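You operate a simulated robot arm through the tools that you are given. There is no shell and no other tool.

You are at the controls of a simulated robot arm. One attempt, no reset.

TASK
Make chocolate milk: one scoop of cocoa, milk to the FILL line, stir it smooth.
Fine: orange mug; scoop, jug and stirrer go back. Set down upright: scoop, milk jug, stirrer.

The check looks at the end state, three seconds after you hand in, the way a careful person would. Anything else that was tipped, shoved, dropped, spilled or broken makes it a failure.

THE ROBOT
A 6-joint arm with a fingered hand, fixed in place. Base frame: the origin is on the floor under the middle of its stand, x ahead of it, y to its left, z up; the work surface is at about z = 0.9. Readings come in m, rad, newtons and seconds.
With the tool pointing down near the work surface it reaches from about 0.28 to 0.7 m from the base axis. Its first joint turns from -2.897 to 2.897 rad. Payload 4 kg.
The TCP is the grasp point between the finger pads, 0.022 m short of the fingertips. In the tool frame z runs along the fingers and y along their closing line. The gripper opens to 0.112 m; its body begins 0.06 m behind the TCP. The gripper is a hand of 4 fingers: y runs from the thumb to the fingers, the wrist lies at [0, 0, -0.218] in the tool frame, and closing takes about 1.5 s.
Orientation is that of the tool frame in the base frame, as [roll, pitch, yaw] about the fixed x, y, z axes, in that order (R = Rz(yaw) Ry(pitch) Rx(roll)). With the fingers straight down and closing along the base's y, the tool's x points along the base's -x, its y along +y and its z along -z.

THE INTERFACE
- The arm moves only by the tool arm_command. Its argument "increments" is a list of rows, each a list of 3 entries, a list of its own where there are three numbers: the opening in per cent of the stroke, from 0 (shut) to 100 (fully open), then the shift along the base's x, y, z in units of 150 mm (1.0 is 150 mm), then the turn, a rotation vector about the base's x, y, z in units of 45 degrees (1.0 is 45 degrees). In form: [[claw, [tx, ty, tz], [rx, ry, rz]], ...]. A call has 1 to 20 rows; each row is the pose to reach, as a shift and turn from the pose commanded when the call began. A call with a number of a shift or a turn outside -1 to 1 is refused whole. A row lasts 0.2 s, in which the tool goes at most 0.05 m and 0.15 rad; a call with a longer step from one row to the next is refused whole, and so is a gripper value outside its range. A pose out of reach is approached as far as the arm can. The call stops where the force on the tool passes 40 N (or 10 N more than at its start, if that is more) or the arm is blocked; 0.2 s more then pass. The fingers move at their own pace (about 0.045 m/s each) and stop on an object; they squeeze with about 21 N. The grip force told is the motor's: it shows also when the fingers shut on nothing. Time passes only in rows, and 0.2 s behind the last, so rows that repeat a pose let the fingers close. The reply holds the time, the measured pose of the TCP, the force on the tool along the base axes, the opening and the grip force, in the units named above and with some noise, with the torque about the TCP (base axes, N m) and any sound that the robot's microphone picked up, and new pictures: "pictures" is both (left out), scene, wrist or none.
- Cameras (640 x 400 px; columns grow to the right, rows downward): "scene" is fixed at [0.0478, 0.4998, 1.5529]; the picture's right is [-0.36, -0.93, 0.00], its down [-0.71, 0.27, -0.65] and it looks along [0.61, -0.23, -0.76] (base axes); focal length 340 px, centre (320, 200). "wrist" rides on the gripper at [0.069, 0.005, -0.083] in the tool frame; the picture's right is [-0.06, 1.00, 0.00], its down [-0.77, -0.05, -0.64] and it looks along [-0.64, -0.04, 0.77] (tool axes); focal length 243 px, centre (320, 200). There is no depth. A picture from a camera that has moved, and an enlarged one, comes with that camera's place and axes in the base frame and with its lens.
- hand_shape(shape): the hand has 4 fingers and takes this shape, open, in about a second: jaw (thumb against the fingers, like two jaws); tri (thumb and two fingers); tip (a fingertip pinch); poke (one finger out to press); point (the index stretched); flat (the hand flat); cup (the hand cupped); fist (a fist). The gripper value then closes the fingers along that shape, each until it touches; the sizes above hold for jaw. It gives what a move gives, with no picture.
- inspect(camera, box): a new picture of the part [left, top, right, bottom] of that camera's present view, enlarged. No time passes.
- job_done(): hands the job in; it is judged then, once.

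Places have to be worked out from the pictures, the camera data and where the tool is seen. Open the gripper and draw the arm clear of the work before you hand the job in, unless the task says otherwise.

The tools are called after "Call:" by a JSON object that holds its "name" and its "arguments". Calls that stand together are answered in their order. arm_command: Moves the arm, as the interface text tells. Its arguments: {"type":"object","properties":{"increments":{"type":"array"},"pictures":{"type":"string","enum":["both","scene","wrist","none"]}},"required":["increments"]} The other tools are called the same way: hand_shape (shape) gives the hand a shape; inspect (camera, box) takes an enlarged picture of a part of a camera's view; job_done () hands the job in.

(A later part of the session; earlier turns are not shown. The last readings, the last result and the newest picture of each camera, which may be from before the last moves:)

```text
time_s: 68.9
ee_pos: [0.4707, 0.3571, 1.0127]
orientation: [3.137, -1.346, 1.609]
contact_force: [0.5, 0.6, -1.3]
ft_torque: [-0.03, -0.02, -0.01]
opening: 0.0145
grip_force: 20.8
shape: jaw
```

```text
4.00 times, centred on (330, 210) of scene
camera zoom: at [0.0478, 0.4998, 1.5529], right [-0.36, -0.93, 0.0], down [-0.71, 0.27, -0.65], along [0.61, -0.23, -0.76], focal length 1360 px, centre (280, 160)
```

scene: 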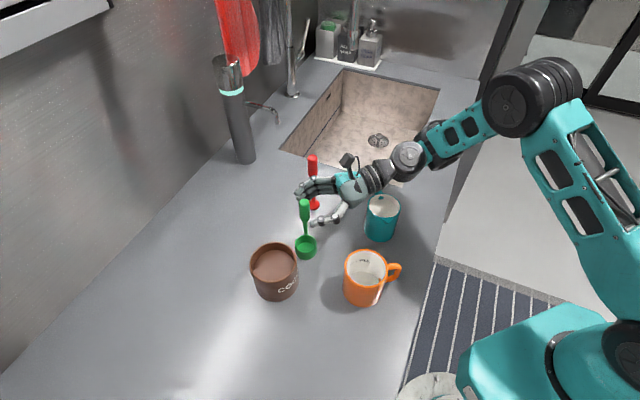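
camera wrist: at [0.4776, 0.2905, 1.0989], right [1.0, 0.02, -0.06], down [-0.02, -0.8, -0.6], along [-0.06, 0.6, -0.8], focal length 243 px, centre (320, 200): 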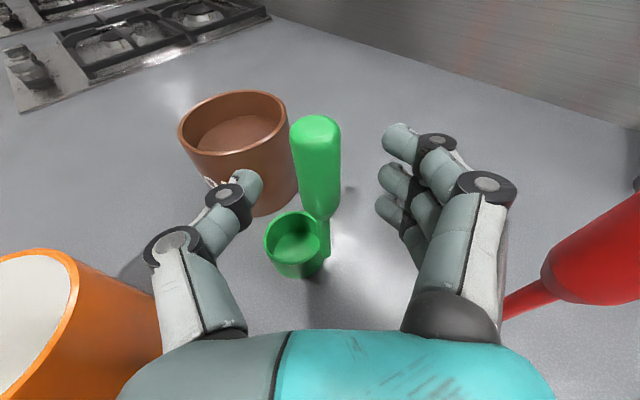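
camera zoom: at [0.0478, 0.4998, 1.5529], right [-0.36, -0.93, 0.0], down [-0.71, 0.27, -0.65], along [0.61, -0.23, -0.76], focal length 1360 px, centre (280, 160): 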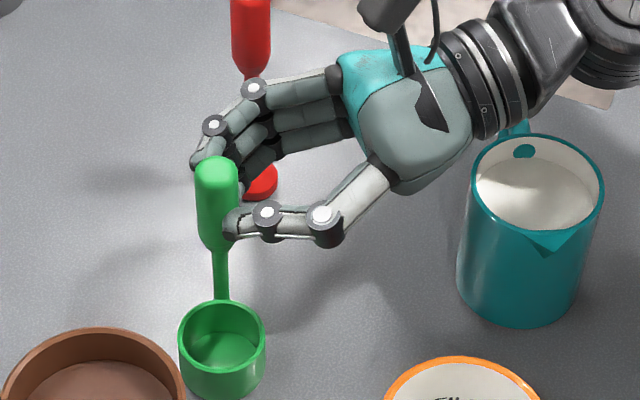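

A solid four-point pinch: opening 14.5 mm at contact, grip 20.8 N, scoop still upright. I lift slowly by 1.5 cm to test.

Call:
{"name": "arm_command", "arguments": {"increments": [[6, [0, 0, 0], [0, 0, 0]], [4, [0, 0, 0.02], [0, 0, 0]], [4, [0, 0, 0.05], [0, 0, 0]], [4, [0, 0, 0.1], [0, 0, 0]], [4, [0, 0, 0.1], [0, 0, 0]]], "pictures": "none"}}

Call:
{"name": "inspect", "arguments": {"camera": "wrist", "box": [200, 90, 460, 290]}}

Call:
{"name": "inspect", "arguments": {"camera": "scene", "box": [280, 160, 380, 260]}}

```text
time_s: 70.1
ee_pos: [0.4696, 0.3564, 1.0287]
orientation: [3.137, -1.346, 1.61]
contact_force: [-0.3, -0.1, -1.2]
ft_torque: [-0.02, 0.0, -0.01]
opening: 0.014
grip_force: 20.9
shape: jaw
```

```text
2.00 times, centred on (330, 190) of wrist
camera zoom: at [0.4772, 0.2905, 1.1134], right [1.0, 0.02, -0.06], down [-0.02, -0.8, -0.6], along [-0.06, 0.6, -0.8], focal length 485 px, centre (300, 220)
```

zoom: 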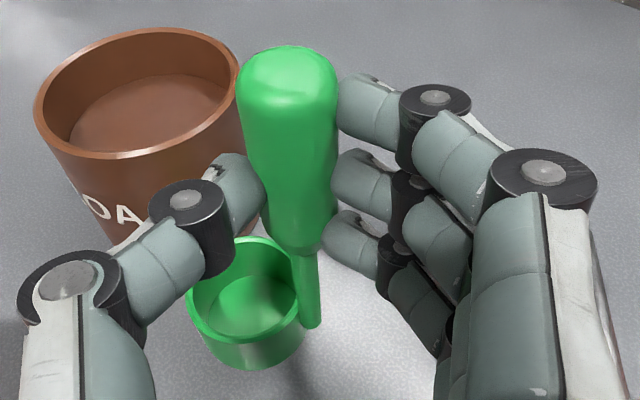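

```text
4.00 times, centred on (330, 210) of scene
camera zoom: at [0.0478, 0.4998, 1.5529], right [-0.36, -0.93, 0.0], down [-0.71, 0.27, -0.65], along [0.61, -0.23, -0.76], focal length 1360 px, centre (280, 160)
```

zoom: 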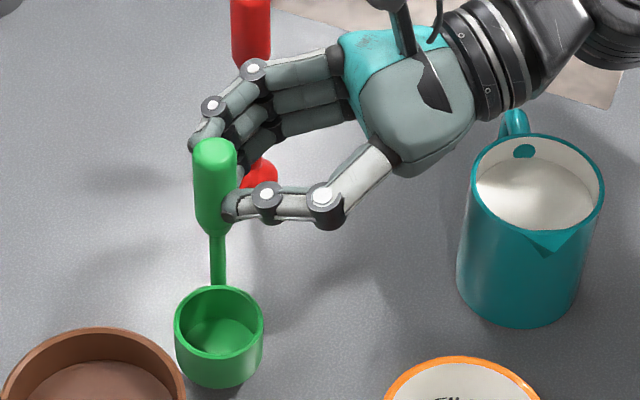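

The scoop is held firmly with no slip. I raise it to clear the pot rim and move the cup over the pot centre (cup offset from the TCP is about (-0.025, +0.027)).

Call:
{"name": "arm_command", "arguments": {"increments": [[4, [0, 0, 0.15], [0, 0, 0]], [4, [0, 0, 0.3], [0, 0, 0]], [4, [0, 0, 0.45], [0, 0, 0]], [4, [0, 0, 0.6], [0, 0, 0]], [4, [0, 0, 0.68], [0, 0, 0]], [4, [-0.06, 0.1, 0.68], [0, 0, 0]], [4, [-0.13, 0.21, 0.68], [0, 0, 0]], [4, [-0.2, 0.32, 0.68], [0, 0, 0]], [4, [-0.27, 0.43, 0.68], [0, 0, 0]], [4, [-0.34, 0.53, 0.68], [0, 0, 0]], [4, [-0.367, 0.567, 0.68], [0, 0, 0]], [4, [-0.367, 0.567, 0.68], [0, 0, 0]]], "pictures": "both"}}

Call:
{"name": "inspect", "arguments": {"camera": "wrist", "box": [200, 120, 460, 340]}}

Call:
{"name": "inspect", "arguments": {"camera": "scene", "box": [220, 160, 340, 310]}}

```text
time_s: 72.7
ee_pos: [0.4162, 0.4395, 1.1302]
orientation: [3.137, -1.345, 1.609]
contact_force: [-0.3, 0.5, -1.0]
ft_torque: [0.01, 0.0, 0.01]
opening: 0.0137
grip_force: 21.1
shape: jaw
camera wrist: at [0.4235, 0.3736, 1.2146], right [1.0, 0.02, -0.06], down [-0.02, -0.8, -0.6], along [-0.06, 0.6, -0.8], focal length 243 px, centre (320, 200)
```

scene: 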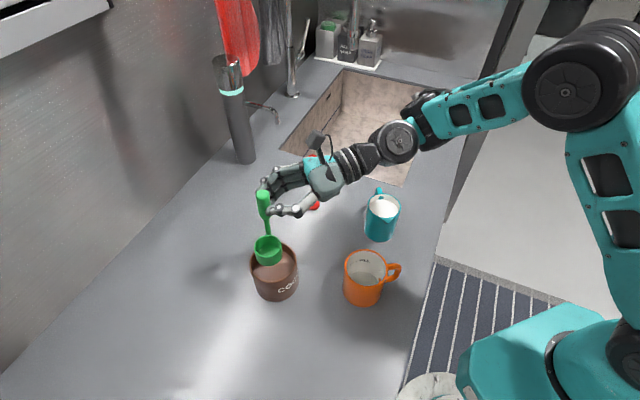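
wrist: 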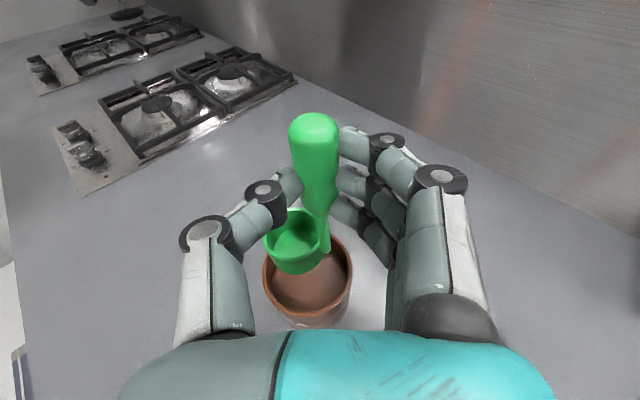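

```text
1.82 times, centred on (330, 230) of wrist
camera zoom: at [0.4235, 0.3736, 1.2146], right [1.0, 0.02, -0.06], down [-0.02, -0.8, -0.6], along [-0.06, 0.6, -0.8], focal length 441 px, centre (302, 146)
```

zoom: 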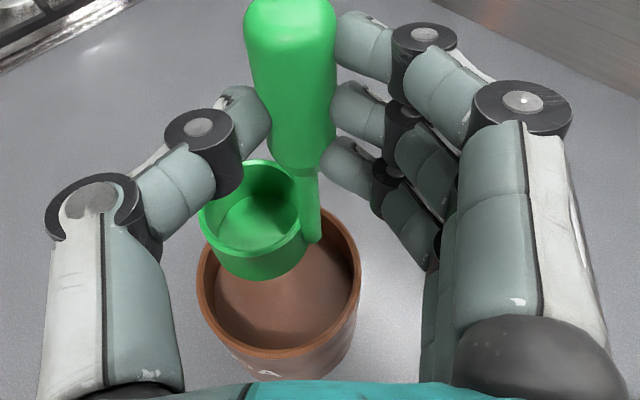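

```text
2.67 times, centred on (280, 235) of scene
camera zoom: at [0.0478, 0.4998, 1.5529], right [-0.36, -0.93, 0.0], down [-0.71, 0.27, -0.65], along [0.61, -0.23, -0.76], focal length 907 px, centre (427, 107)
```

zoom: 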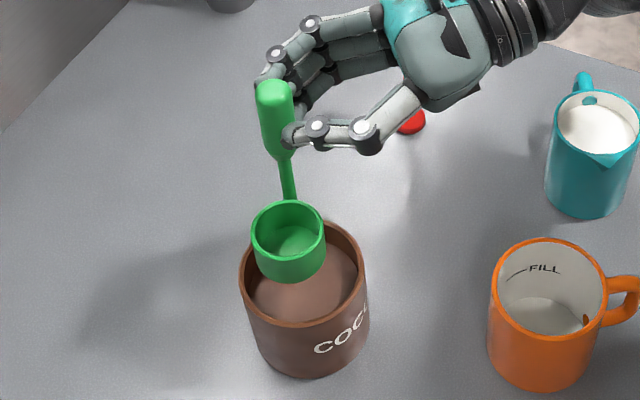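

Triangulated: the cup rim centre is at about (0.390, 0.4685), the pot centre at about (0.395, 0.465), with the rim at z≈0.973 and cocoa at about 0.955. A 2 mm correction, then I lower until the cup bottom just enters the cocoa.

Call:
{"name": "arm_command", "arguments": {"increments": [[4, [0.013, -0.013, -0.1], [0, 0, 0]], [4, [0.013, -0.013, -0.2], [0, 0, 0]], [4, [0.013, -0.013, -0.28], [0, 0, 0]], [4, [0.013, -0.013, -0.34], [0, 0, 0]], [4, [0.013, -0.013, -0.38], [0, 0, 0]], [4, [0.013, -0.013, -0.38], [0, 0, 0]]], "pictures": "both"}}

Call:
{"name": "inspect", "arguments": {"camera": "scene", "box": [220, 170, 340, 310]}}

Call:
{"name": "inspect", "arguments": {"camera": "wrist", "box": [220, 150, 420, 340]}}

```text
time_s: 74.1
ee_pos: [0.4173, 0.439, 1.0726]
orientation: [3.14, -1.344, 1.606]
contact_force: [0.1, -0.5, -0.4]
ft_torque: [0.0, -0.02, -0.02]
opening: 0.0137
grip_force: 21.0
shape: jaw
camera wrist: at [0.4241, 0.3726, 1.1586], right [1.0, 0.02, -0.06], down [-0.02, -0.8, -0.6], along [-0.06, 0.6, -0.8], focal length 243 px, centre (320, 200)
```

scene: 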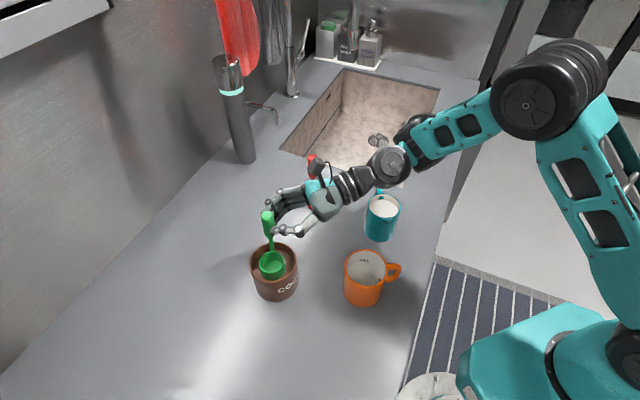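
wrist: 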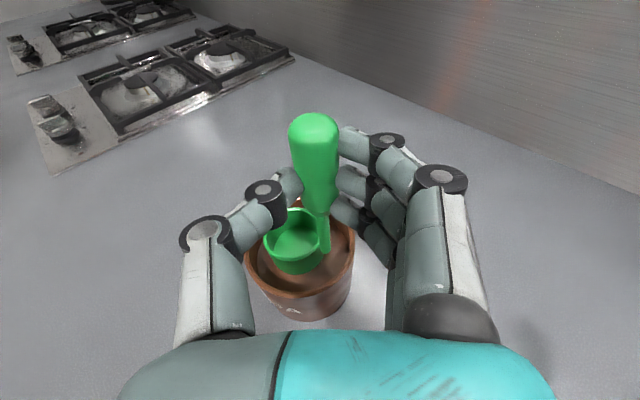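

```text
2.86 times, centred on (280, 240) of scene
camera zoom: at [0.0478, 0.4998, 1.5529], right [-0.36, -0.93, 0.0], down [-0.71, 0.27, -0.65], along [0.61, -0.23, -0.76], focal length 972 px, centre (434, 86)
```

zoom: 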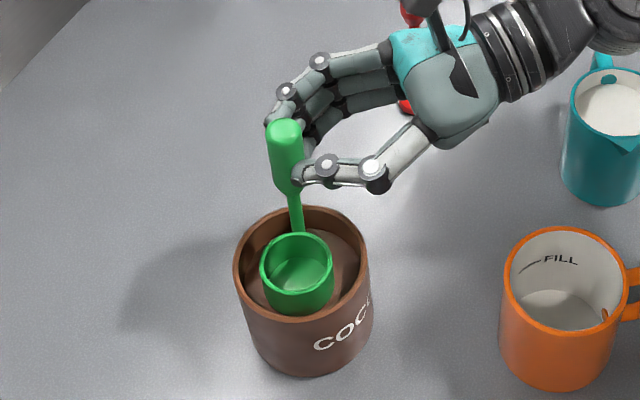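

```text
2.11 times, centred on (320, 245) of wrist
camera zoom: at [0.4241, 0.3726, 1.1586], right [1.0, 0.02, -0.06], down [-0.02, -0.8, -0.6], along [-0.06, 0.6, -0.8], focal length 511 px, centre (320, 105)
```

zoom: 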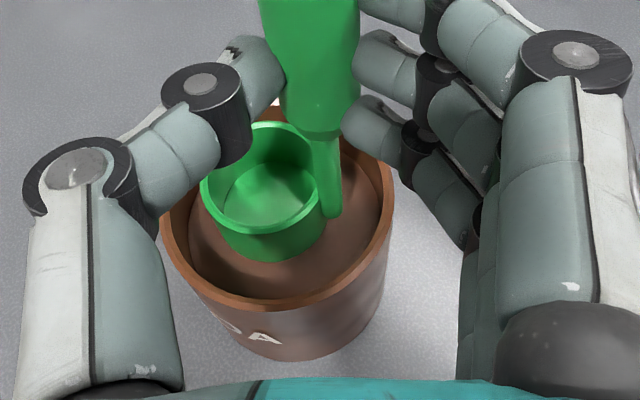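

The cup bottom is at the cocoa surface and well inside the rim. I push slowly down about 3.8 cm so the rim goes below the surface, watching the force.

Call:
{"name": "arm_command", "arguments": {"increments": [[4, [0.013, 0, -0.04], [0, 0, 0]], [4, [0.013, 0, -0.08], [0, 0, 0]], [4, [0.013, 0, -0.12], [0, 0, 0]], [4, [0.013, 0, -0.16], [0, 0, 0]], [4, [0.013, 0, -0.2], [0, 0, 0]], [4, [0.013, 0, -0.2], [0, 0, 0]]], "pictures": "none"}}

Call:
{"name": "inspect", "arguments": {"camera": "scene", "box": [220, 170, 340, 310]}}

Call:
{"name": "inspect", "arguments": {"camera": "wrist", "box": [220, 150, 420, 340]}}

```text
time_s: 75.5
ee_pos: [0.4194, 0.4387, 1.0421]
orientation: [3.14, -1.345, 1.608]
contact_force: [0.8, -0.6, -0.6]
ft_torque: [-0.02, 0.03, 0.03]
opening: 0.0136
grip_force: 20.6
shape: jaw
```

```text
2.86 times, centred on (280, 240) of scene
camera zoom: at [0.0478, 0.4998, 1.5529], right [-0.36, -0.93, 0.0], down [-0.71, 0.27, -0.65], along [0.61, -0.23, -0.76], focal length 972 px, centre (434, 86)
```

zoom: 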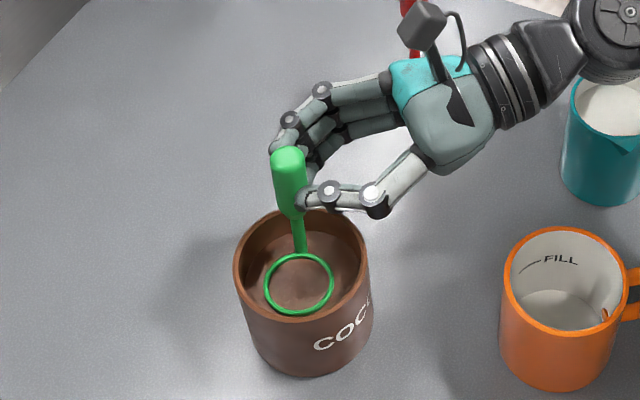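

```text
2.11 times, centred on (320, 245) of wrist
camera zoom: at [0.4265, 0.3731, 1.1281], right [1.0, 0.02, -0.06], down [-0.02, -0.8, -0.6], along [-0.06, 0.6, -0.8], focal length 511 px, centre (320, 105)
```

zoom: 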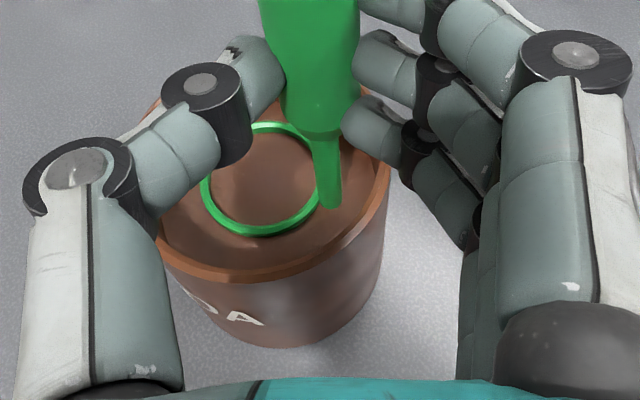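

The cocoa fills the cup and only the green rim still shows at the surface, with no resisting force. I push 1.2 cm deeper, wait, then lift straight up.

Call:
{"name": "arm_command", "arguments": {"increments": [[4, [0, 0, -0.03], [0, 0, 0]], [4, [0, 0, -0.06], [0, 0, 0]], [4, [0, 0, -0.08], [0, 0, 0]], [4, [0, 0, -0.08], [0, 0, 0]], [4, [0, 0, -0.08], [0, 0, 0]]], "pictures": "none"}}

Call:
{"name": "inspect", "arguments": {"camera": "scene", "box": [220, 170, 340, 310]}}

Call:
{"name": "arm_command", "arguments": {"increments": [[4, [0, 0, 0.05], [0, 0, 0]], [4, [0, 0, 0.1], [0, 0, 0]], [4, [0, 0, 0.16], [0, 0, 0]], [4, [0, 0, 0.24], [0, 0, 0]], [4, [0, 0, 0.34], [0, 0, 0]], [4, [0, 0, 0.46], [0, 0, 0]], [4, [0, 0, 0.58], [0, 0, 0]], [4, [0, 0, 0.68], [0, 0, 0]], [4, [0, 0, 0.68], [0, 0, 0]]], "pictures": "both"}}

Call:
{"name": "inspect", "arguments": {"camera": "scene", "box": [220, 170, 340, 310]}}

Call:
{"name": "inspect", "arguments": {"camera": "wrist", "box": [220, 150, 420, 340]}}

```text
time_s: 76.7
ee_pos: [0.4199, 0.4385, 1.03]
orientation: [3.138, -1.345, 1.61]
contact_force: [-0.6, -0.2, -2.0]
ft_torque: [-0.02, 0.0, -0.02]
opening: 0.0141
grip_force: 20.8
shape: jaw
```

```text
2.86 times, centred on (280, 240) of scene
camera zoom: at [0.0478, 0.4998, 1.5529], right [-0.36, -0.93, 0.0], down [-0.71, 0.27, -0.65], along [0.61, -0.23, -0.76], focal length 972 px, centre (434, 86)
```

zoom: 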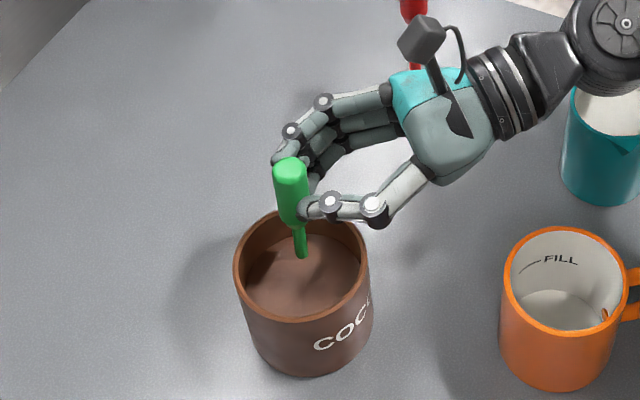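

```text
time_s: 78.7
ee_pos: [0.4198, 0.4396, 1.1333]
orientation: [3.137, -1.346, 1.609]
contact_force: [-0.5, -0.5, -0.3]
ft_torque: [-0.05, -0.01, -0.02]
opening: 0.0132
grip_force: 21.4
shape: jaw
camera wrist: at [0.4269, 0.3729, 1.2188], right [1.0, 0.02, -0.06], down [-0.02, -0.8, -0.6], along [-0.06, 0.6, -0.8], focal length 243 px, centre (320, 200)
```

scene: 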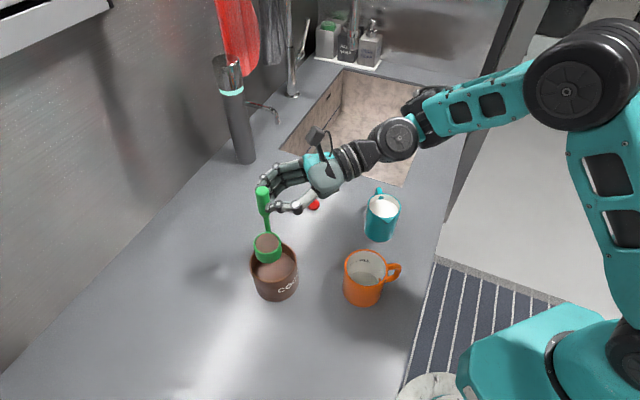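
wrist: 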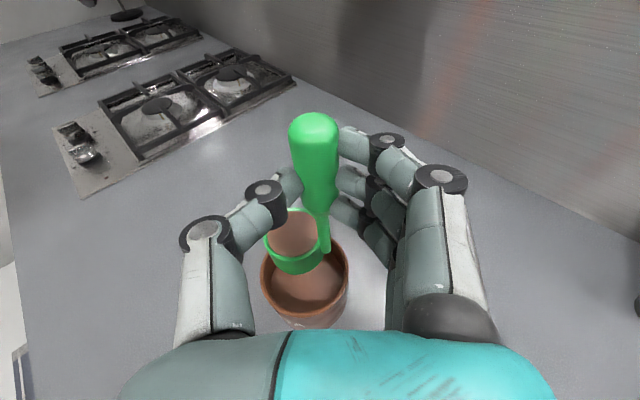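

```text
2.86 times, centred on (280, 240) of scene
camera zoom: at [0.0478, 0.4998, 1.5529], right [-0.36, -0.93, 0.0], down [-0.71, 0.27, -0.65], along [0.61, -0.23, -0.76], focal length 972 px, centre (434, 86)
```

zoom: 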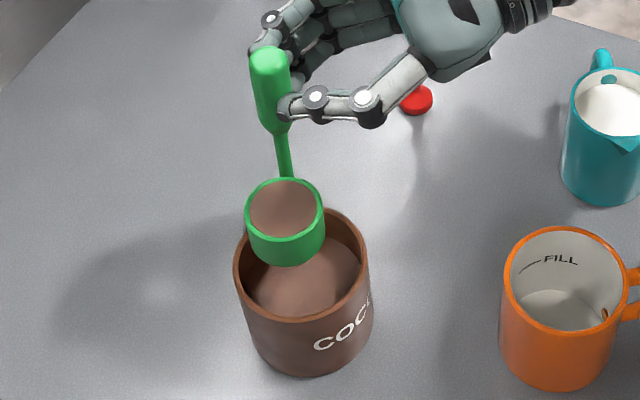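

```text
2.11 times, centred on (320, 245) of wrist
camera zoom: at [0.4269, 0.3729, 1.2188], right [1.0, 0.02, -0.06], down [-0.02, -0.8, -0.6], along [-0.06, 0.6, -0.8], focal length 511 px, centre (320, 105)
```

zoom: 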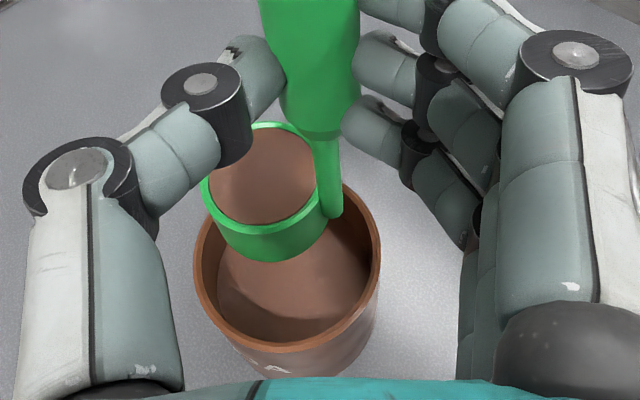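

The scoop came out level-full of cocoa. I now carry it, kept level, to a point above the orange mug.

Call:
{"name": "arm_command", "arguments": {"increments": [[4, [-0.03, -0.06, 0.02], [0, 0, 0]], [4, [-0.07, -0.14, 0.03], [0, 0, 0]], [4, [-0.11, -0.22, 0.03], [0, 0, 0]], [4, [-0.15, -0.3, 0.03], [0, 0, 0]], [4, [-0.19, -0.38, 0.03], [0, 0, 0]], [4, [-0.23, -0.46, 0.03], [0, 0, 0]], [4, [-0.27, -0.54, 0.03], [0, 0, 0]], [4, [-0.31, -0.62, 0.03], [0, 0, 0]], [4, [-0.34, -0.69, 0.03], [0, 0, 0]], [4, [-0.34, -0.69, 0.03], [0, 0, 0]]], "pictures": "both"}}

```text
time_s: 80.9
ee_pos: [0.3685, 0.3347, 1.1372]
orientation: [3.139, -1.344, 1.605]
contact_force: [0.1, -0.1, -0.8]
ft_torque: [-0.06, -0.03, 0.02]
opening: 0.0135
grip_force: 21.3
shape: jaw
camera wrist: at [0.3761, 0.2695, 1.2221], right [1.0, 0.02, -0.06], down [-0.02, -0.8, -0.6], along [-0.06, 0.6, -0.8], focal length 243 px, centre (320, 200)
```

scene: 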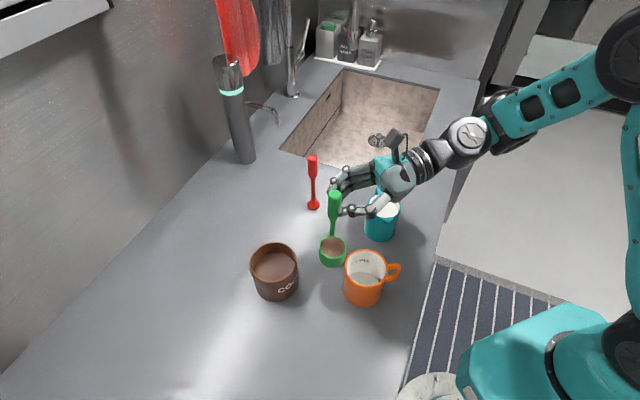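
wrist: 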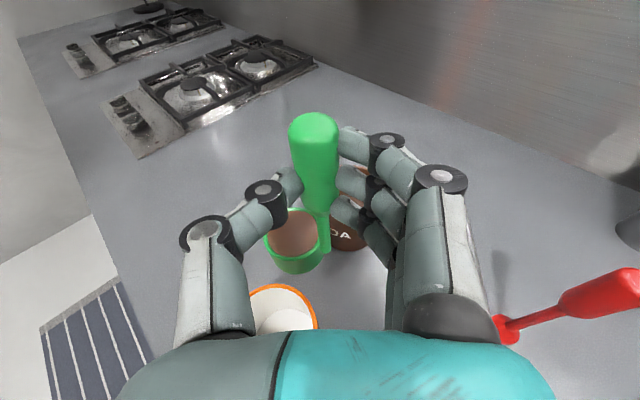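

Cocoa still level. The wrist view puts the mug centre at about (0.317, 0.305). I finish the move so the cup is right over the mug.

Call:
{"name": "arm_command", "arguments": {"increments": [[4, [-0.04, -0.09, 0], [0, 0, 0]], [4, [-0.09, -0.19, 0], [0, 0, 0]], [4, [-0.14, -0.29, 0], [0, 0, 0]], [4, [-0.173, -0.37, 0], [0, 0, 0]], [4, [-0.173, -0.37, 0], [0, 0, 0]]], "pictures": "both"}}

Call:
{"name": "inspect", "arguments": {"camera": "scene", "box": [310, 180, 430, 320]}}

```text
time_s: 82.1
ee_pos: [0.343, 0.2806, 1.1387]
orientation: [3.135, -1.345, 1.612]
contact_force: [0.6, -0.2, -0.6]
ft_torque: [0.0, 0.01, -0.04]
opening: 0.0134
grip_force: 20.8
shape: jaw
camera wrist: at [0.3507, 0.2142, 1.2226], right [1.0, 0.02, -0.06], down [-0.02, -0.8, -0.6], along [-0.06, 0.6, -0.8], focal length 243 px, centre (320, 200)
```

scene: 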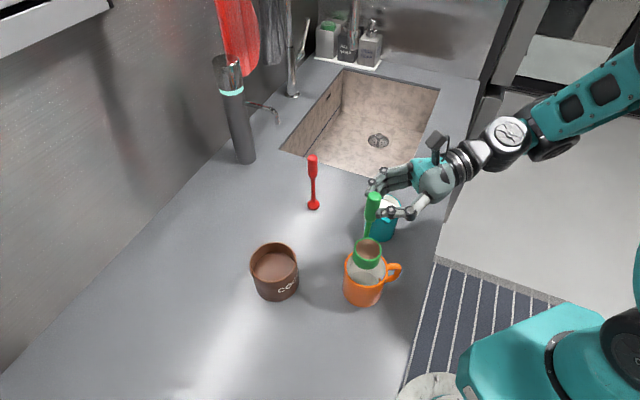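
wrist: 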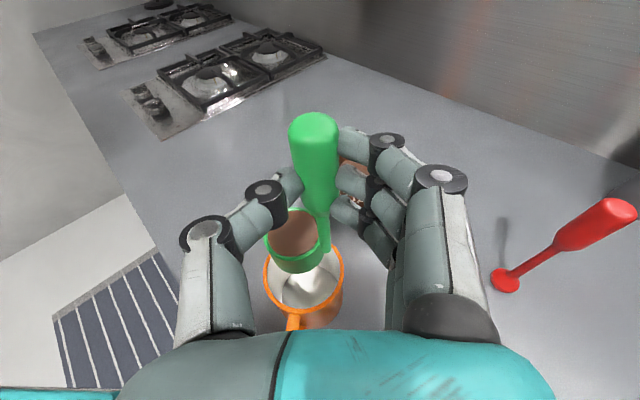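

```text
2.86 times, centred on (370, 250) of scene
camera zoom: at [0.0478, 0.4998, 1.5529], right [-0.36, -0.93, 0.0], down [-0.71, 0.27, -0.65], along [0.61, -0.23, -0.76], focal length 972 px, centre (177, 57)
```

zoom: 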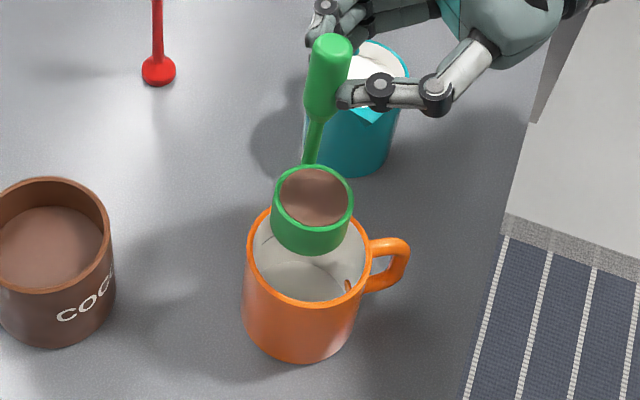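

Triangulated mug rim centre: about (0.319, 0.302, 0.972); the cup is right above it. I start tilting the scoop (first 46°), moving the TCP so the pouring lip stays over the mug centre.

Call:
{"name": "arm_command", "arguments": {"increments": [[4, [0.0315, -0.014, -0.02], [-0.0072, 0.1626, -0.056]], [4, [0.063, -0.028, -0.04], [-0.0143, 0.3252, -0.1119]], [4, [0.0945, -0.0425, -0.06], [-0.0215, 0.4879, -0.1679]], [4, [0.126, -0.057, -0.08], [-0.0287, 0.6505, -0.2239]], [4, [0.1575, -0.071, -0.1], [-0.0358, 0.8131, -0.2798]], [4, [0.189, -0.085, -0.12], [-0.043, 0.9757, -0.3358]], [4, [0.189, -0.085, -0.12], [-0.043, 0.9757, -0.3358]]], "pictures": "both"}}

Call:
{"name": "inspect", "arguments": {"camera": "scene", "box": [310, 180, 430, 320]}}

```text
time_s: 83.7
ee_pos: [0.3705, 0.2674, 1.1198]
orientation: [-1.935, -0.746, 0.21]
contact_force: [-0.7, -0.1, 0.0]
ft_torque: [-0.02, -0.01, 0.01]
opening: 0.0134
grip_force: 21.2
shape: jaw
camera wrist: at [0.4211, 0.1963, 1.1846], right [0.65, -0.22, -0.73], down [-0.61, -0.73, -0.32], along [-0.46, 0.65, -0.61], focal length 243 px, centre (320, 200)
```

scene: 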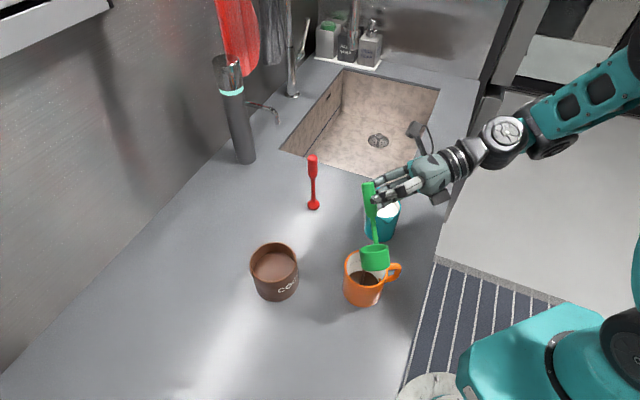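
wrist: 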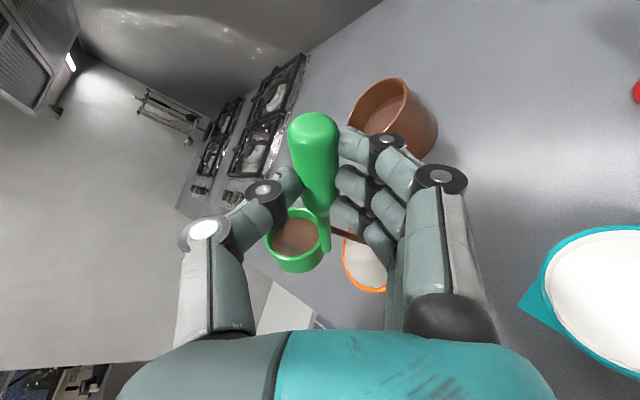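

```text
2.86 times, centred on (370, 250) of scene
camera zoom: at [0.0478, 0.4998, 1.5529], right [-0.36, -0.93, 0.0], down [-0.71, 0.27, -0.65], along [0.61, -0.23, -0.76], focal length 972 px, centre (177, 57)
```

zoom: 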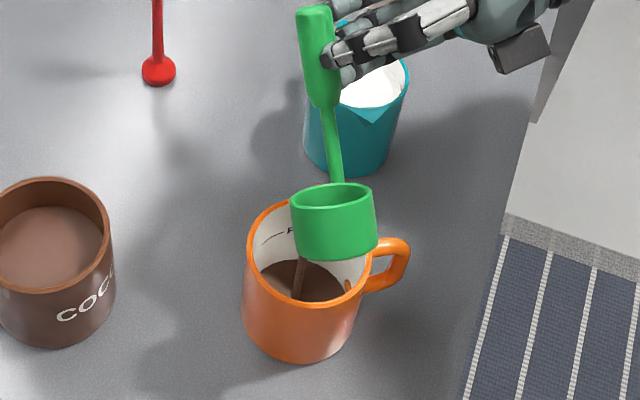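

Cocoa is streaming into the mug. I continue the tilt to about 93° while keeping the lip over the mug.

Call:
{"name": "arm_command", "arguments": {"increments": [[4, [0.019, -0.022, -0.027], [-0.0072, 0.1626, -0.056]], [4, [0.039, -0.044, -0.055], [-0.0143, 0.3252, -0.1119]], [4, [0.058, -0.066, -0.083], [-0.0215, 0.4879, -0.1679]], [4, [0.078, -0.088, -0.11], [-0.0287, 0.6505, -0.2239]], [4, [0.097, -0.11, -0.138], [-0.0358, 0.8131, -0.2798]], [4, [0.117, -0.133, -0.165], [-0.043, 0.9757, -0.3358]], [4, [0.117, -0.133, -0.165], [-0.043, 0.9757, -0.3358]]], "pictures": "both"}}

Call:
{"name": "inspect", "arguments": {"camera": "scene", "box": [310, 180, 430, 320]}}

```text
time_s: 85.3
ee_pos: [0.3893, 0.247, 1.095]
orientation: [-1.914, 0.017, -0.076]
contact_force: [0.1, 1.0, -0.6]
ft_torque: [-0.04, -0.07, 0.0]
opening: 0.0137
grip_force: 21.2
shape: jaw
camera wrist: at [0.453, 0.1614, 1.1165], right [-0.1, -0.33, -0.94], down [-0.8, -0.53, 0.28], along [-0.59, 0.78, -0.21], focal length 243 px, centre (320, 200)
```

scene: 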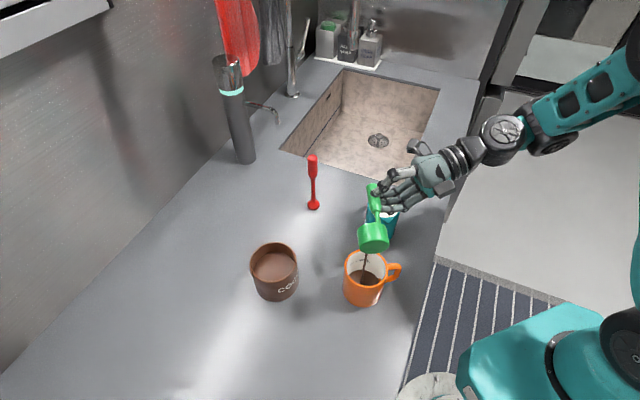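
wrist: 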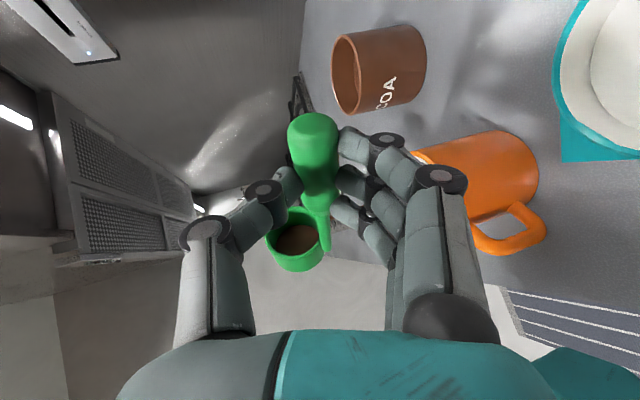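

```text
2.86 times, centred on (370, 250) of scene
camera zoom: at [0.0478, 0.4998, 1.5529], right [-0.36, -0.93, 0.0], down [-0.71, 0.27, -0.65], along [0.61, -0.23, -0.76], focal length 972 px, centre (177, 57)
```

zoom: 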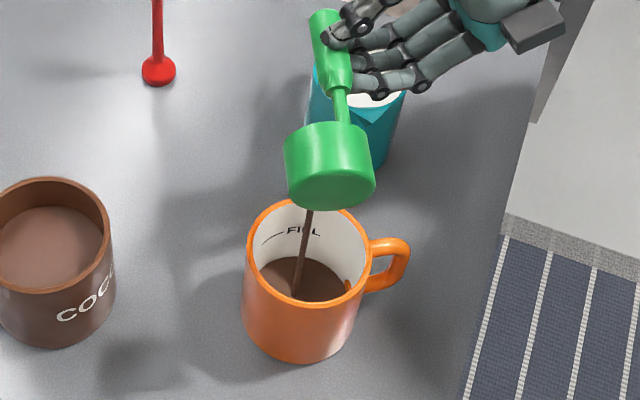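

The stream stays inside the mug. I continue to the full 139° tilt and hold so it empties completely.

Call:
{"name": "arm_command", "arguments": {"increments": [[4, [0, 0, 0], [0, 0, 0]], [4, [0, 0, 0], [0, 0, 0]], [4, [-0.015, -0.03, -0.027], [-0.0072, 0.1626, -0.056]], [4, [-0.03, -0.055, -0.055], [-0.0143, 0.3252, -0.1119]], [4, [-0.06, -0.08, -0.083], [-0.0215, 0.4879, -0.1679]], [4, [-0.1, -0.105, -0.11], [-0.0287, 0.6505, -0.2239]], [4, [-0.145, -0.13, -0.138], [-0.0358, 0.8131, -0.2798]], [4, [-0.193, -0.159, -0.165], [-0.043, 0.9757, -0.3358]], [4, [-0.193, -0.159, -0.165], [-0.043, 0.9757, -0.3358]], [4, [-0.193, -0.159, -0.165], [-0.043, 0.9757, -0.3358]]], "pictures": "both"}}

Call:
{"name": "inspect", "arguments": {"camera": "scene", "box": [310, 180, 430, 320]}}

Call:
{"name": "inspect", "arguments": {"camera": "wrist", "box": [220, 100, 400, 300]}}

```text
time_s: 87.5
ee_pos: [0.3593, 0.2228, 1.0696]
orientation: [-2.158, 0.75, -0.45]
contact_force: [-0.3, 0.2, 0.0]
ft_torque: [-0.05, -0.01, -0.01]
opening: 0.0131
grip_force: 21.2
shape: jaw
camera wrist: at [0.4011, 0.1235, 1.0524], right [-0.79, -0.23, -0.57], down [-0.48, -0.33, 0.81], along [-0.38, 0.91, 0.15], focal length 243 px, centre (320, 200)
```

scene: 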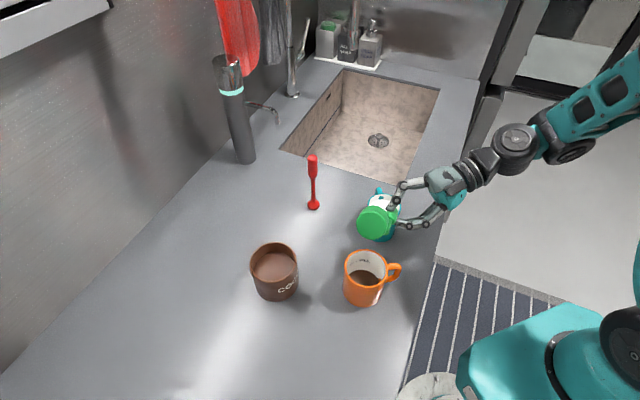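
wrist: 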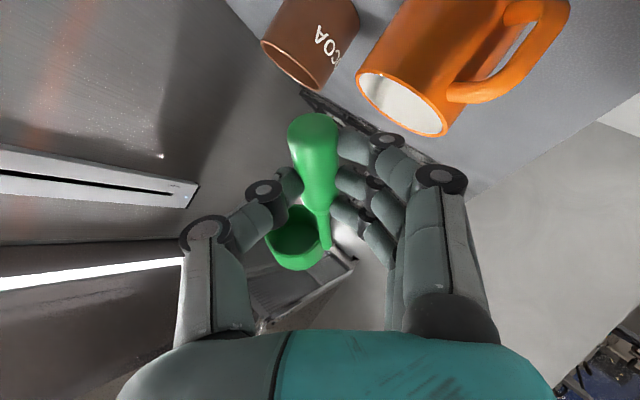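

```text
2.86 times, centred on (370, 250) of scene
camera zoom: at [0.0478, 0.4998, 1.5529], right [-0.36, -0.93, 0.0], down [-0.71, 0.27, -0.65], along [0.61, -0.23, -0.76], focal length 972 px, centre (177, 57)
```

zoom: 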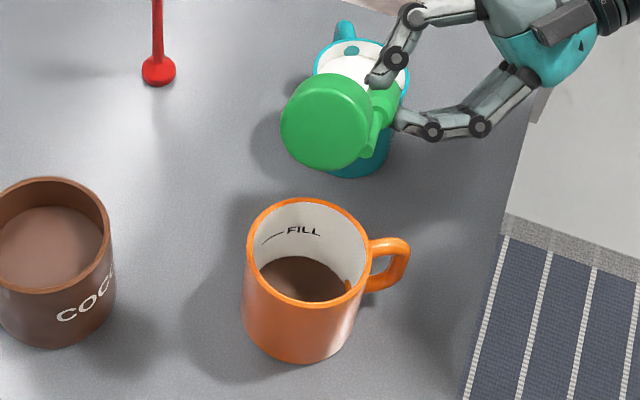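

```text
2.00 times, centred on (310, 200) of wrist
camera zoom: at [0.4011, 0.1235, 1.0524], right [-0.79, -0.23, -0.57], down [-0.48, -0.33, 0.81], along [-0.38, 0.91, 0.15], focal length 485 px, centre (340, 200)
```

zoom: 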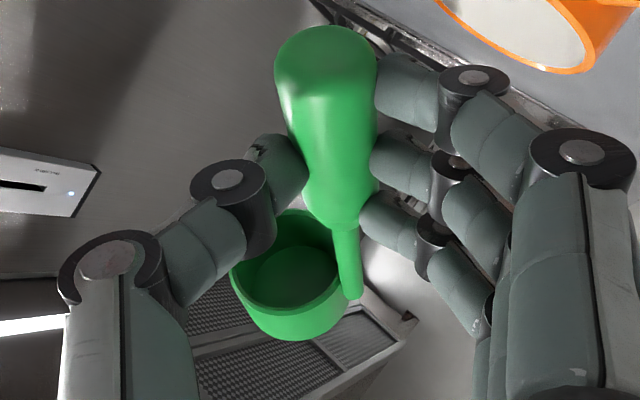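

The scoop is empty, the cocoa is in the mug, and nothing was spilled. I swing the scoop back upright along the reverse path.

Call:
{"name": "arm_command", "arguments": {"increments": [[4, [0.048, 0.029, 0.027], [0.0072, -0.1626, 0.056]], [4, [0.093, 0.054, 0.055], [0.0143, -0.3252, 0.1119]], [4, [0.133, 0.079, 0.083], [0.0215, -0.4879, 0.1679]], [4, [0.163, 0.104, 0.11], [0.0287, -0.6505, 0.2239]], [4, [0.178, 0.13, 0.138], [0.0358, -0.8131, 0.2798]], [4, [0.193, 0.159, 0.165], [0.043, -0.9757, 0.3358]]], "pictures": "none"}}

Call:
{"name": "arm_command", "arguments": {"increments": [[4, [-0.02, 0.023, 0.035], [0.0072, -0.1626, 0.056]], [4, [-0.039, 0.045, 0.07], [0.0143, -0.3252, 0.1119]], [4, [-0.059, 0.067, 0.1], [0.0215, -0.4879, 0.1679]], [4, [-0.078, 0.089, 0.14], [0.0287, -0.6505, 0.2239]], [4, [-0.098, 0.111, 0.17], [0.0358, -0.8131, 0.2798]], [4, [-0.117, 0.133, 0.2], [0.043, -0.9757, 0.3358]]], "pictures": "none"}}

Call:
{"name": "arm_command", "arguments": {"increments": [[4, [-0.0315, 0.03, 0.03], [0.0072, -0.1626, 0.056]], [4, [-0.063, 0.06, 0.06], [0.0143, -0.3252, 0.1119]], [4, [-0.0945, 0.09, 0.09], [0.0215, -0.4879, 0.1679]], [4, [-0.1, 0.13, 0.12], [0.0287, -0.6505, 0.2239]], [4, [-0.1, 0.18, 0.12], [0.0358, -0.8131, 0.2798]], [4, [-0.08, 0.24, 0.12], [0.043, -0.9757, 0.3358]], [4, [-0.08, 0.24, 0.12], [0.043, -0.9757, 0.3358]]], "pictures": "both"}}

```text
time_s: 88.9
ee_pos: [0.3875, 0.2472, 1.0948]
orientation: [-1.913, 0.011, -0.073]
contact_force: [-0.2, 0.5, -0.4]
ft_torque: [-0.03, -0.02, 0.02]
opening: 0.0134
grip_force: 21.3
shape: jaw
```

```text
time_s: 90.3
ee_pos: [0.3705, 0.2678, 1.1238]
orientation: [-1.936, -0.753, 0.213]
contact_force: [-0.1, -0.1, -0.7]
ft_torque: [-0.02, -0.05, 0.02]
opening: 0.0133
grip_force: 20.9
shape: jaw
```

```text
time_s: 91.9
ee_pos: [0.3593, 0.3044, 1.1438]
orientation: [3.133, -1.345, 1.617]
contact_force: [-0.1, 0.5, -1.8]
ft_torque: [-0.04, -0.01, 0.0]
opening: 0.0131
grip_force: 21.0
shape: jaw
camera wrist: at [0.3663, 0.2379, 1.2283], right [1.0, 0.02, -0.06], down [-0.02, -0.8, -0.6], along [-0.06, 0.6, -0.8], focal length 243 px, centre (320, 200)
```

scene: 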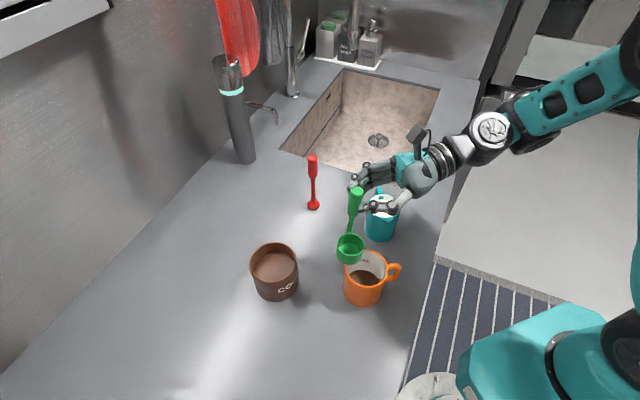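
wrist: 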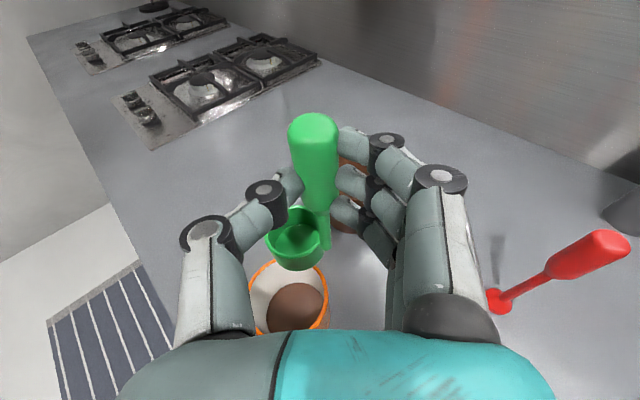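

The scoop is upright again. I carry it back above its original spot (cup centre about (0.4715, 0.383)), yawing by -29.5° so the handle points as it did at the start.

Call:
{"name": "arm_command", "arguments": {"increments": [[4, [0.1, 0.04, 0.02], [0, 0, -0.1]], [4, [0.2, 0.08, 0.04], [0, 0, -0.2]], [4, [0.3, 0.11, 0.04], [0, 0, -0.3]], [4, [0.4, 0.15, 0.04], [0, 0, -0.4]], [4, [0.5, 0.18, 0.04], [0, 0, -0.5]], [4, [0.6, 0.21, 0.04], [0, 0, -0.58]], [4, [0.7, 0.25, 0.04], [0, 0, -0.655]], [4, [0.81, 0.283, 0.04], [0, 0, -0.655]], [4, [0.81, 0.283, 0.04], [0, 0, -0.655]]], "pictures": "both"}}

Call:
{"name": "inspect", "arguments": {"camera": "scene", "box": [270, 140, 350, 260]}}

```text
time_s: 93.9
ee_pos: [0.4815, 0.3459, 1.1481]
orientation: [3.139, -1.345, 1.093]
contact_force: [-0.1, -1.3, -0.8]
ft_torque: [0.0, -0.01, -0.01]
opening: 0.0131
grip_force: 20.6
shape: jaw
camera wrist: at [0.4553, 0.2857, 1.2343], right [0.88, -0.47, -0.06], down [-0.41, -0.68, -0.6], along [0.24, 0.55, -0.8], focal length 243 px, centre (320, 200)
```

scene: 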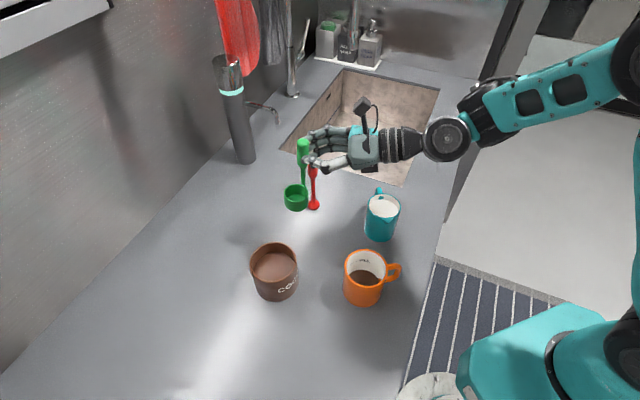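
wrist: 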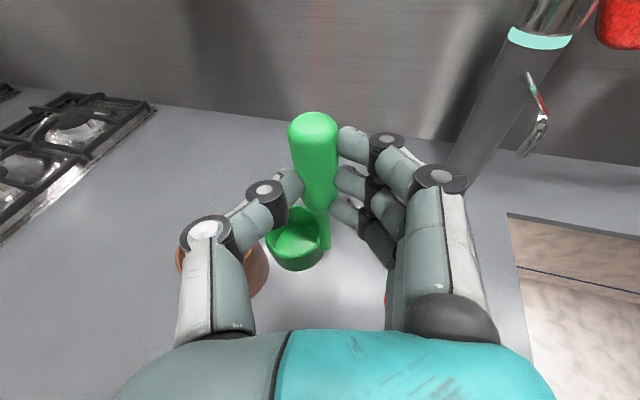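

```text
3.33 times, centred on (310, 200) of scene
camera zoom: at [0.0478, 0.4998, 1.5529], right [-0.36, -0.93, 0.0], down [-0.71, 0.27, -0.65], along [0.61, -0.23, -0.76], focal length 1134 px, centre (353, 200)
```

zoom: 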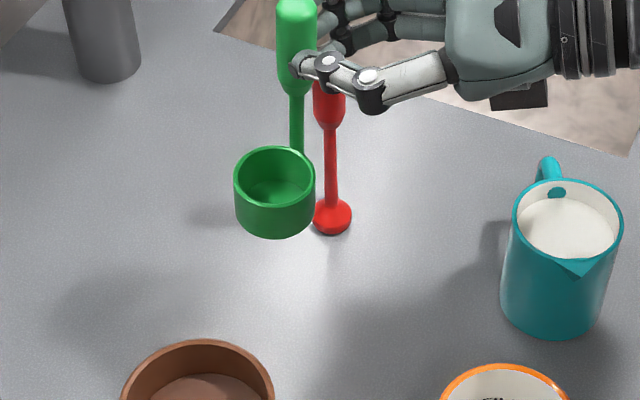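

The predicted landing spot is within a few millimetres of the original; I correct by (-4, -2) mm and lower to about 1 cm above the counter.

Call:
{"name": "arm_command", "arguments": {"increments": [[4, [-0.027, -0.013, -0.15], [0, 0, 0]], [4, [-0.027, -0.013, -0.3], [0, 0, 0]], [4, [-0.027, -0.013, -0.45], [0, 0, 0]], [4, [-0.027, -0.013, -0.6], [0, 0, 0]], [4, [-0.027, -0.013, -0.72], [0, 0, 0]], [4, [-0.027, -0.013, -0.82], [0, 0, 0]], [4, [-0.027, -0.013, -0.82], [0, 0, 0]]], "pictures": "both"}}

Call:
{"name": "inspect", "arguments": {"camera": "scene", "box": [270, 140, 350, 260]}}

Call:
{"name": "inspect", "arguments": {"camera": "scene", "box": [280, 130, 440, 270]}}

```text
time_s: 95.5
ee_pos: [0.4764, 0.3437, 1.0266]
orientation: [3.137, -1.346, 1.095]
contact_force: [0.1, 0.4, 0.1]
ft_torque: [-0.03, -0.02, -0.03]
opening: 0.0135
grip_force: 21.0
shape: jaw
camera wrist: at [0.4503, 0.2826, 1.1118], right [0.88, -0.47, -0.06], down [-0.41, -0.68, -0.6], along [0.24, 0.55, -0.8], focal length 243 px, centre (320, 200)
```

scene: 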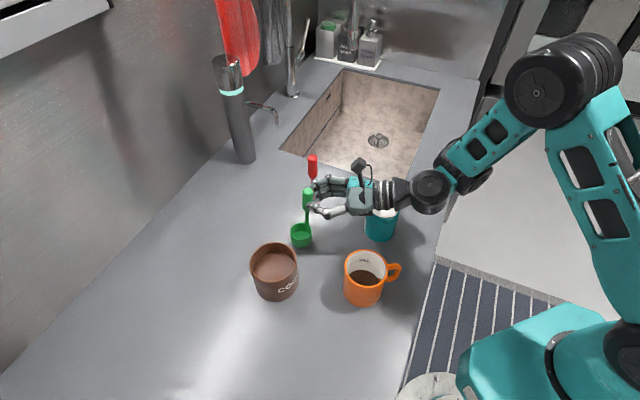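
wrist: 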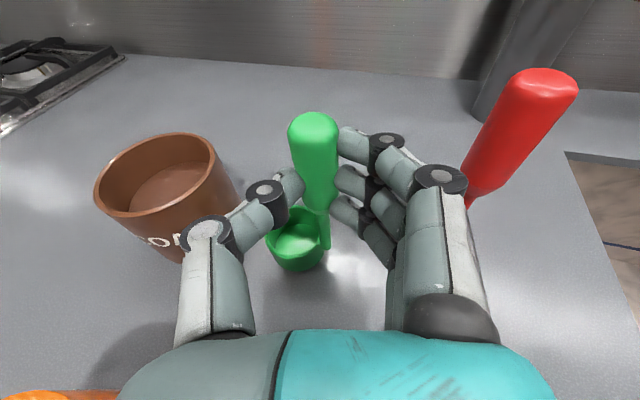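

```text
3.33 times, centred on (310, 200) of scene
camera zoom: at [0.0478, 0.4998, 1.5529], right [-0.36, -0.93, 0.0], down [-0.71, 0.27, -0.65], along [0.61, -0.23, -0.76], focal length 1134 px, centre (353, 200)
```

zoom: 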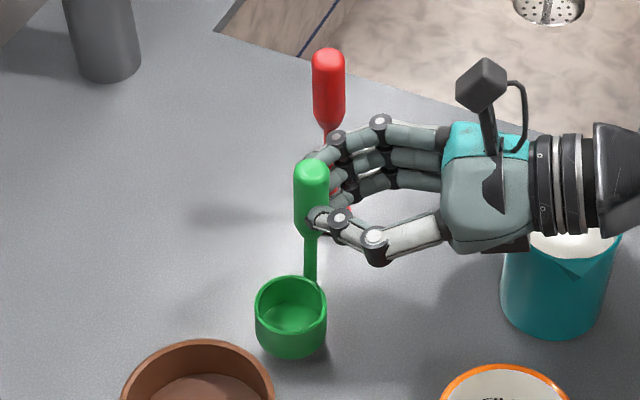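

```text
2.86 times, centred on (360, 200) of scene
camera zoom: at [0.0478, 0.4998, 1.5529], right [-0.36, -0.93, 0.0], down [-0.71, 0.27, -0.65], along [0.61, -0.23, -0.76], focal length 972 px, centre (206, 200)
```

zoom: 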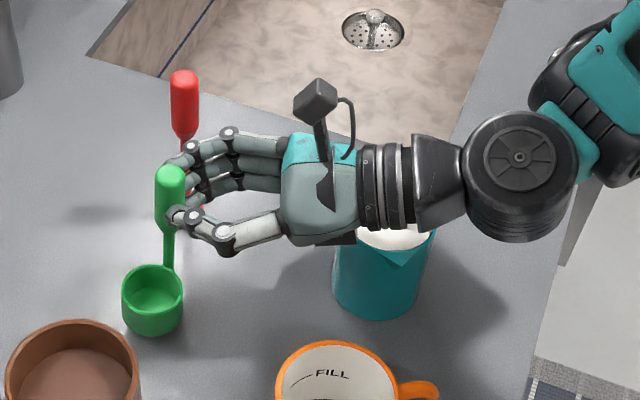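

A dark block under the palm sits close to the jug rim. I zoom in there before lowering further.

Call:
{"name": "inspect", "arguments": {"camera": "scene", "box": [335, 180, 415, 240]}}

```text
6.67 times, centred on (375, 210) of scene
camera zoom: at [0.0478, 0.4998, 1.5529], right [-0.36, -0.93, 0.0], down [-0.71, 0.27, -0.65], along [0.61, -0.23, -0.76], focal length 2267 px, centre (-47, 133)
```

zoom: 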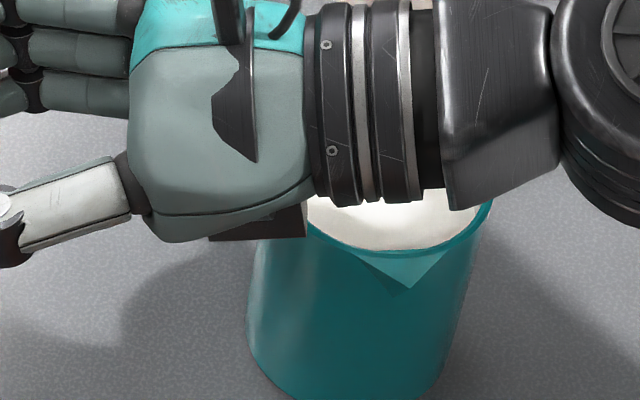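

The block could touch the jug rim in this yaw (jug rim about 0.989). I raise again, yaw back to ~89° where the palm stays clear of the jug, and aim the cup at (0.463, 0.382), within a centimetre of its original place.

Call:
{"name": "arm_command", "arguments": {"increments": [[4, [0, 0, 0.2], [0, 0, 0]], [4, [0, 0, 0.4], [0, 0, 0]], [4, [0, 0, 0.6], [0, 0, 0]], [4, [0, 0, 0.72], [0, 0, 0]], [4, [0.015, 0.015, 0.72], [0, 0, 0.15]], [4, [0.03, 0.03, 0.72], [0, 0, 0.3]], [4, [0.045, 0.05, 0.72], [0, 0, 0.45]], [4, [0.06, 0.069, 0.72], [0, 0, 0.584]], [4, [0.06, 0.069, 0.72], [0, 0, 0.584]]], "pictures": "both"}}

Call:
{"name": "inspect", "arguments": {"camera": "scene", "box": [270, 140, 350, 260]}}

```text
time_s: 97.5
ee_pos: [0.4844, 0.3537, 1.1354]
orientation: [3.139, -1.345, 1.554]
contact_force: [0.4, 0.9, -0.3]
ft_torque: [0.04, -0.03, 0.0]
opening: 0.0069
grip_force: 20.4
shape: jaw
camera wrist: at [0.4891, 0.2879, 1.2191], right [1.0, -0.03, -0.06], down [-0.06, -0.8, -0.6], along [-0.03, 0.61, -0.8], focal length 243 px, centre (320, 200)
```

scene: 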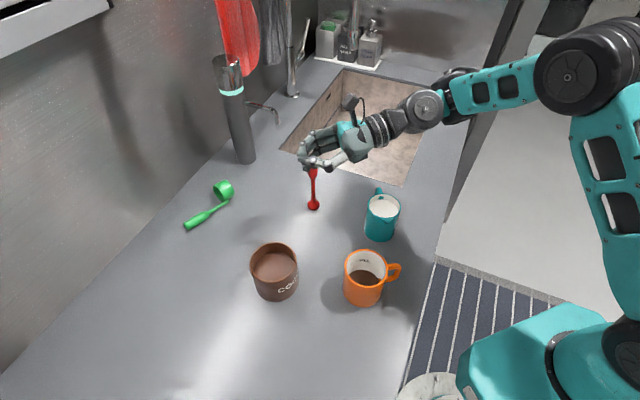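
wrist: 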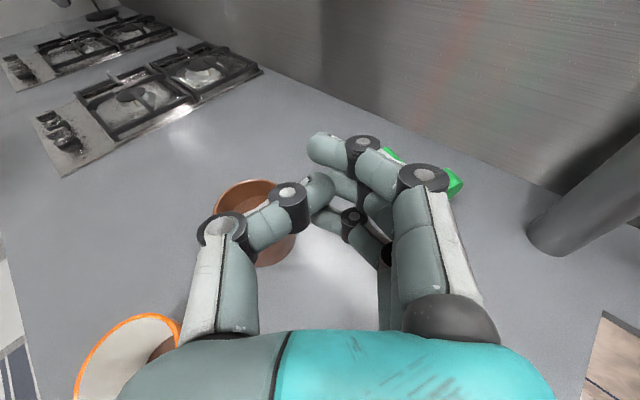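

```text
3.33 times, centred on (310, 200) of scene
camera zoom: at [0.0478, 0.4998, 1.5529], right [-0.36, -0.93, 0.0], down [-0.71, 0.27, -0.65], along [0.61, -0.23, -0.76], focal length 1134 px, centre (353, 200)
```

zoom: 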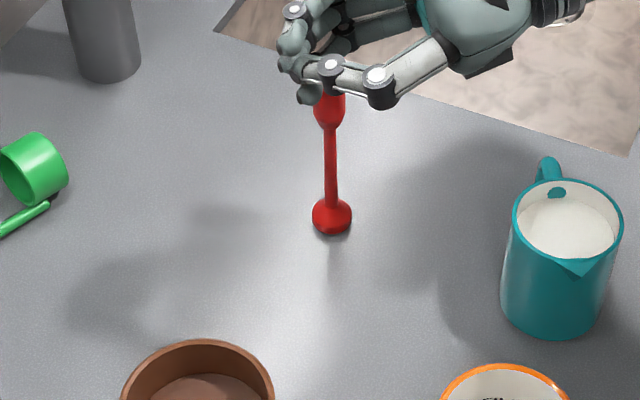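

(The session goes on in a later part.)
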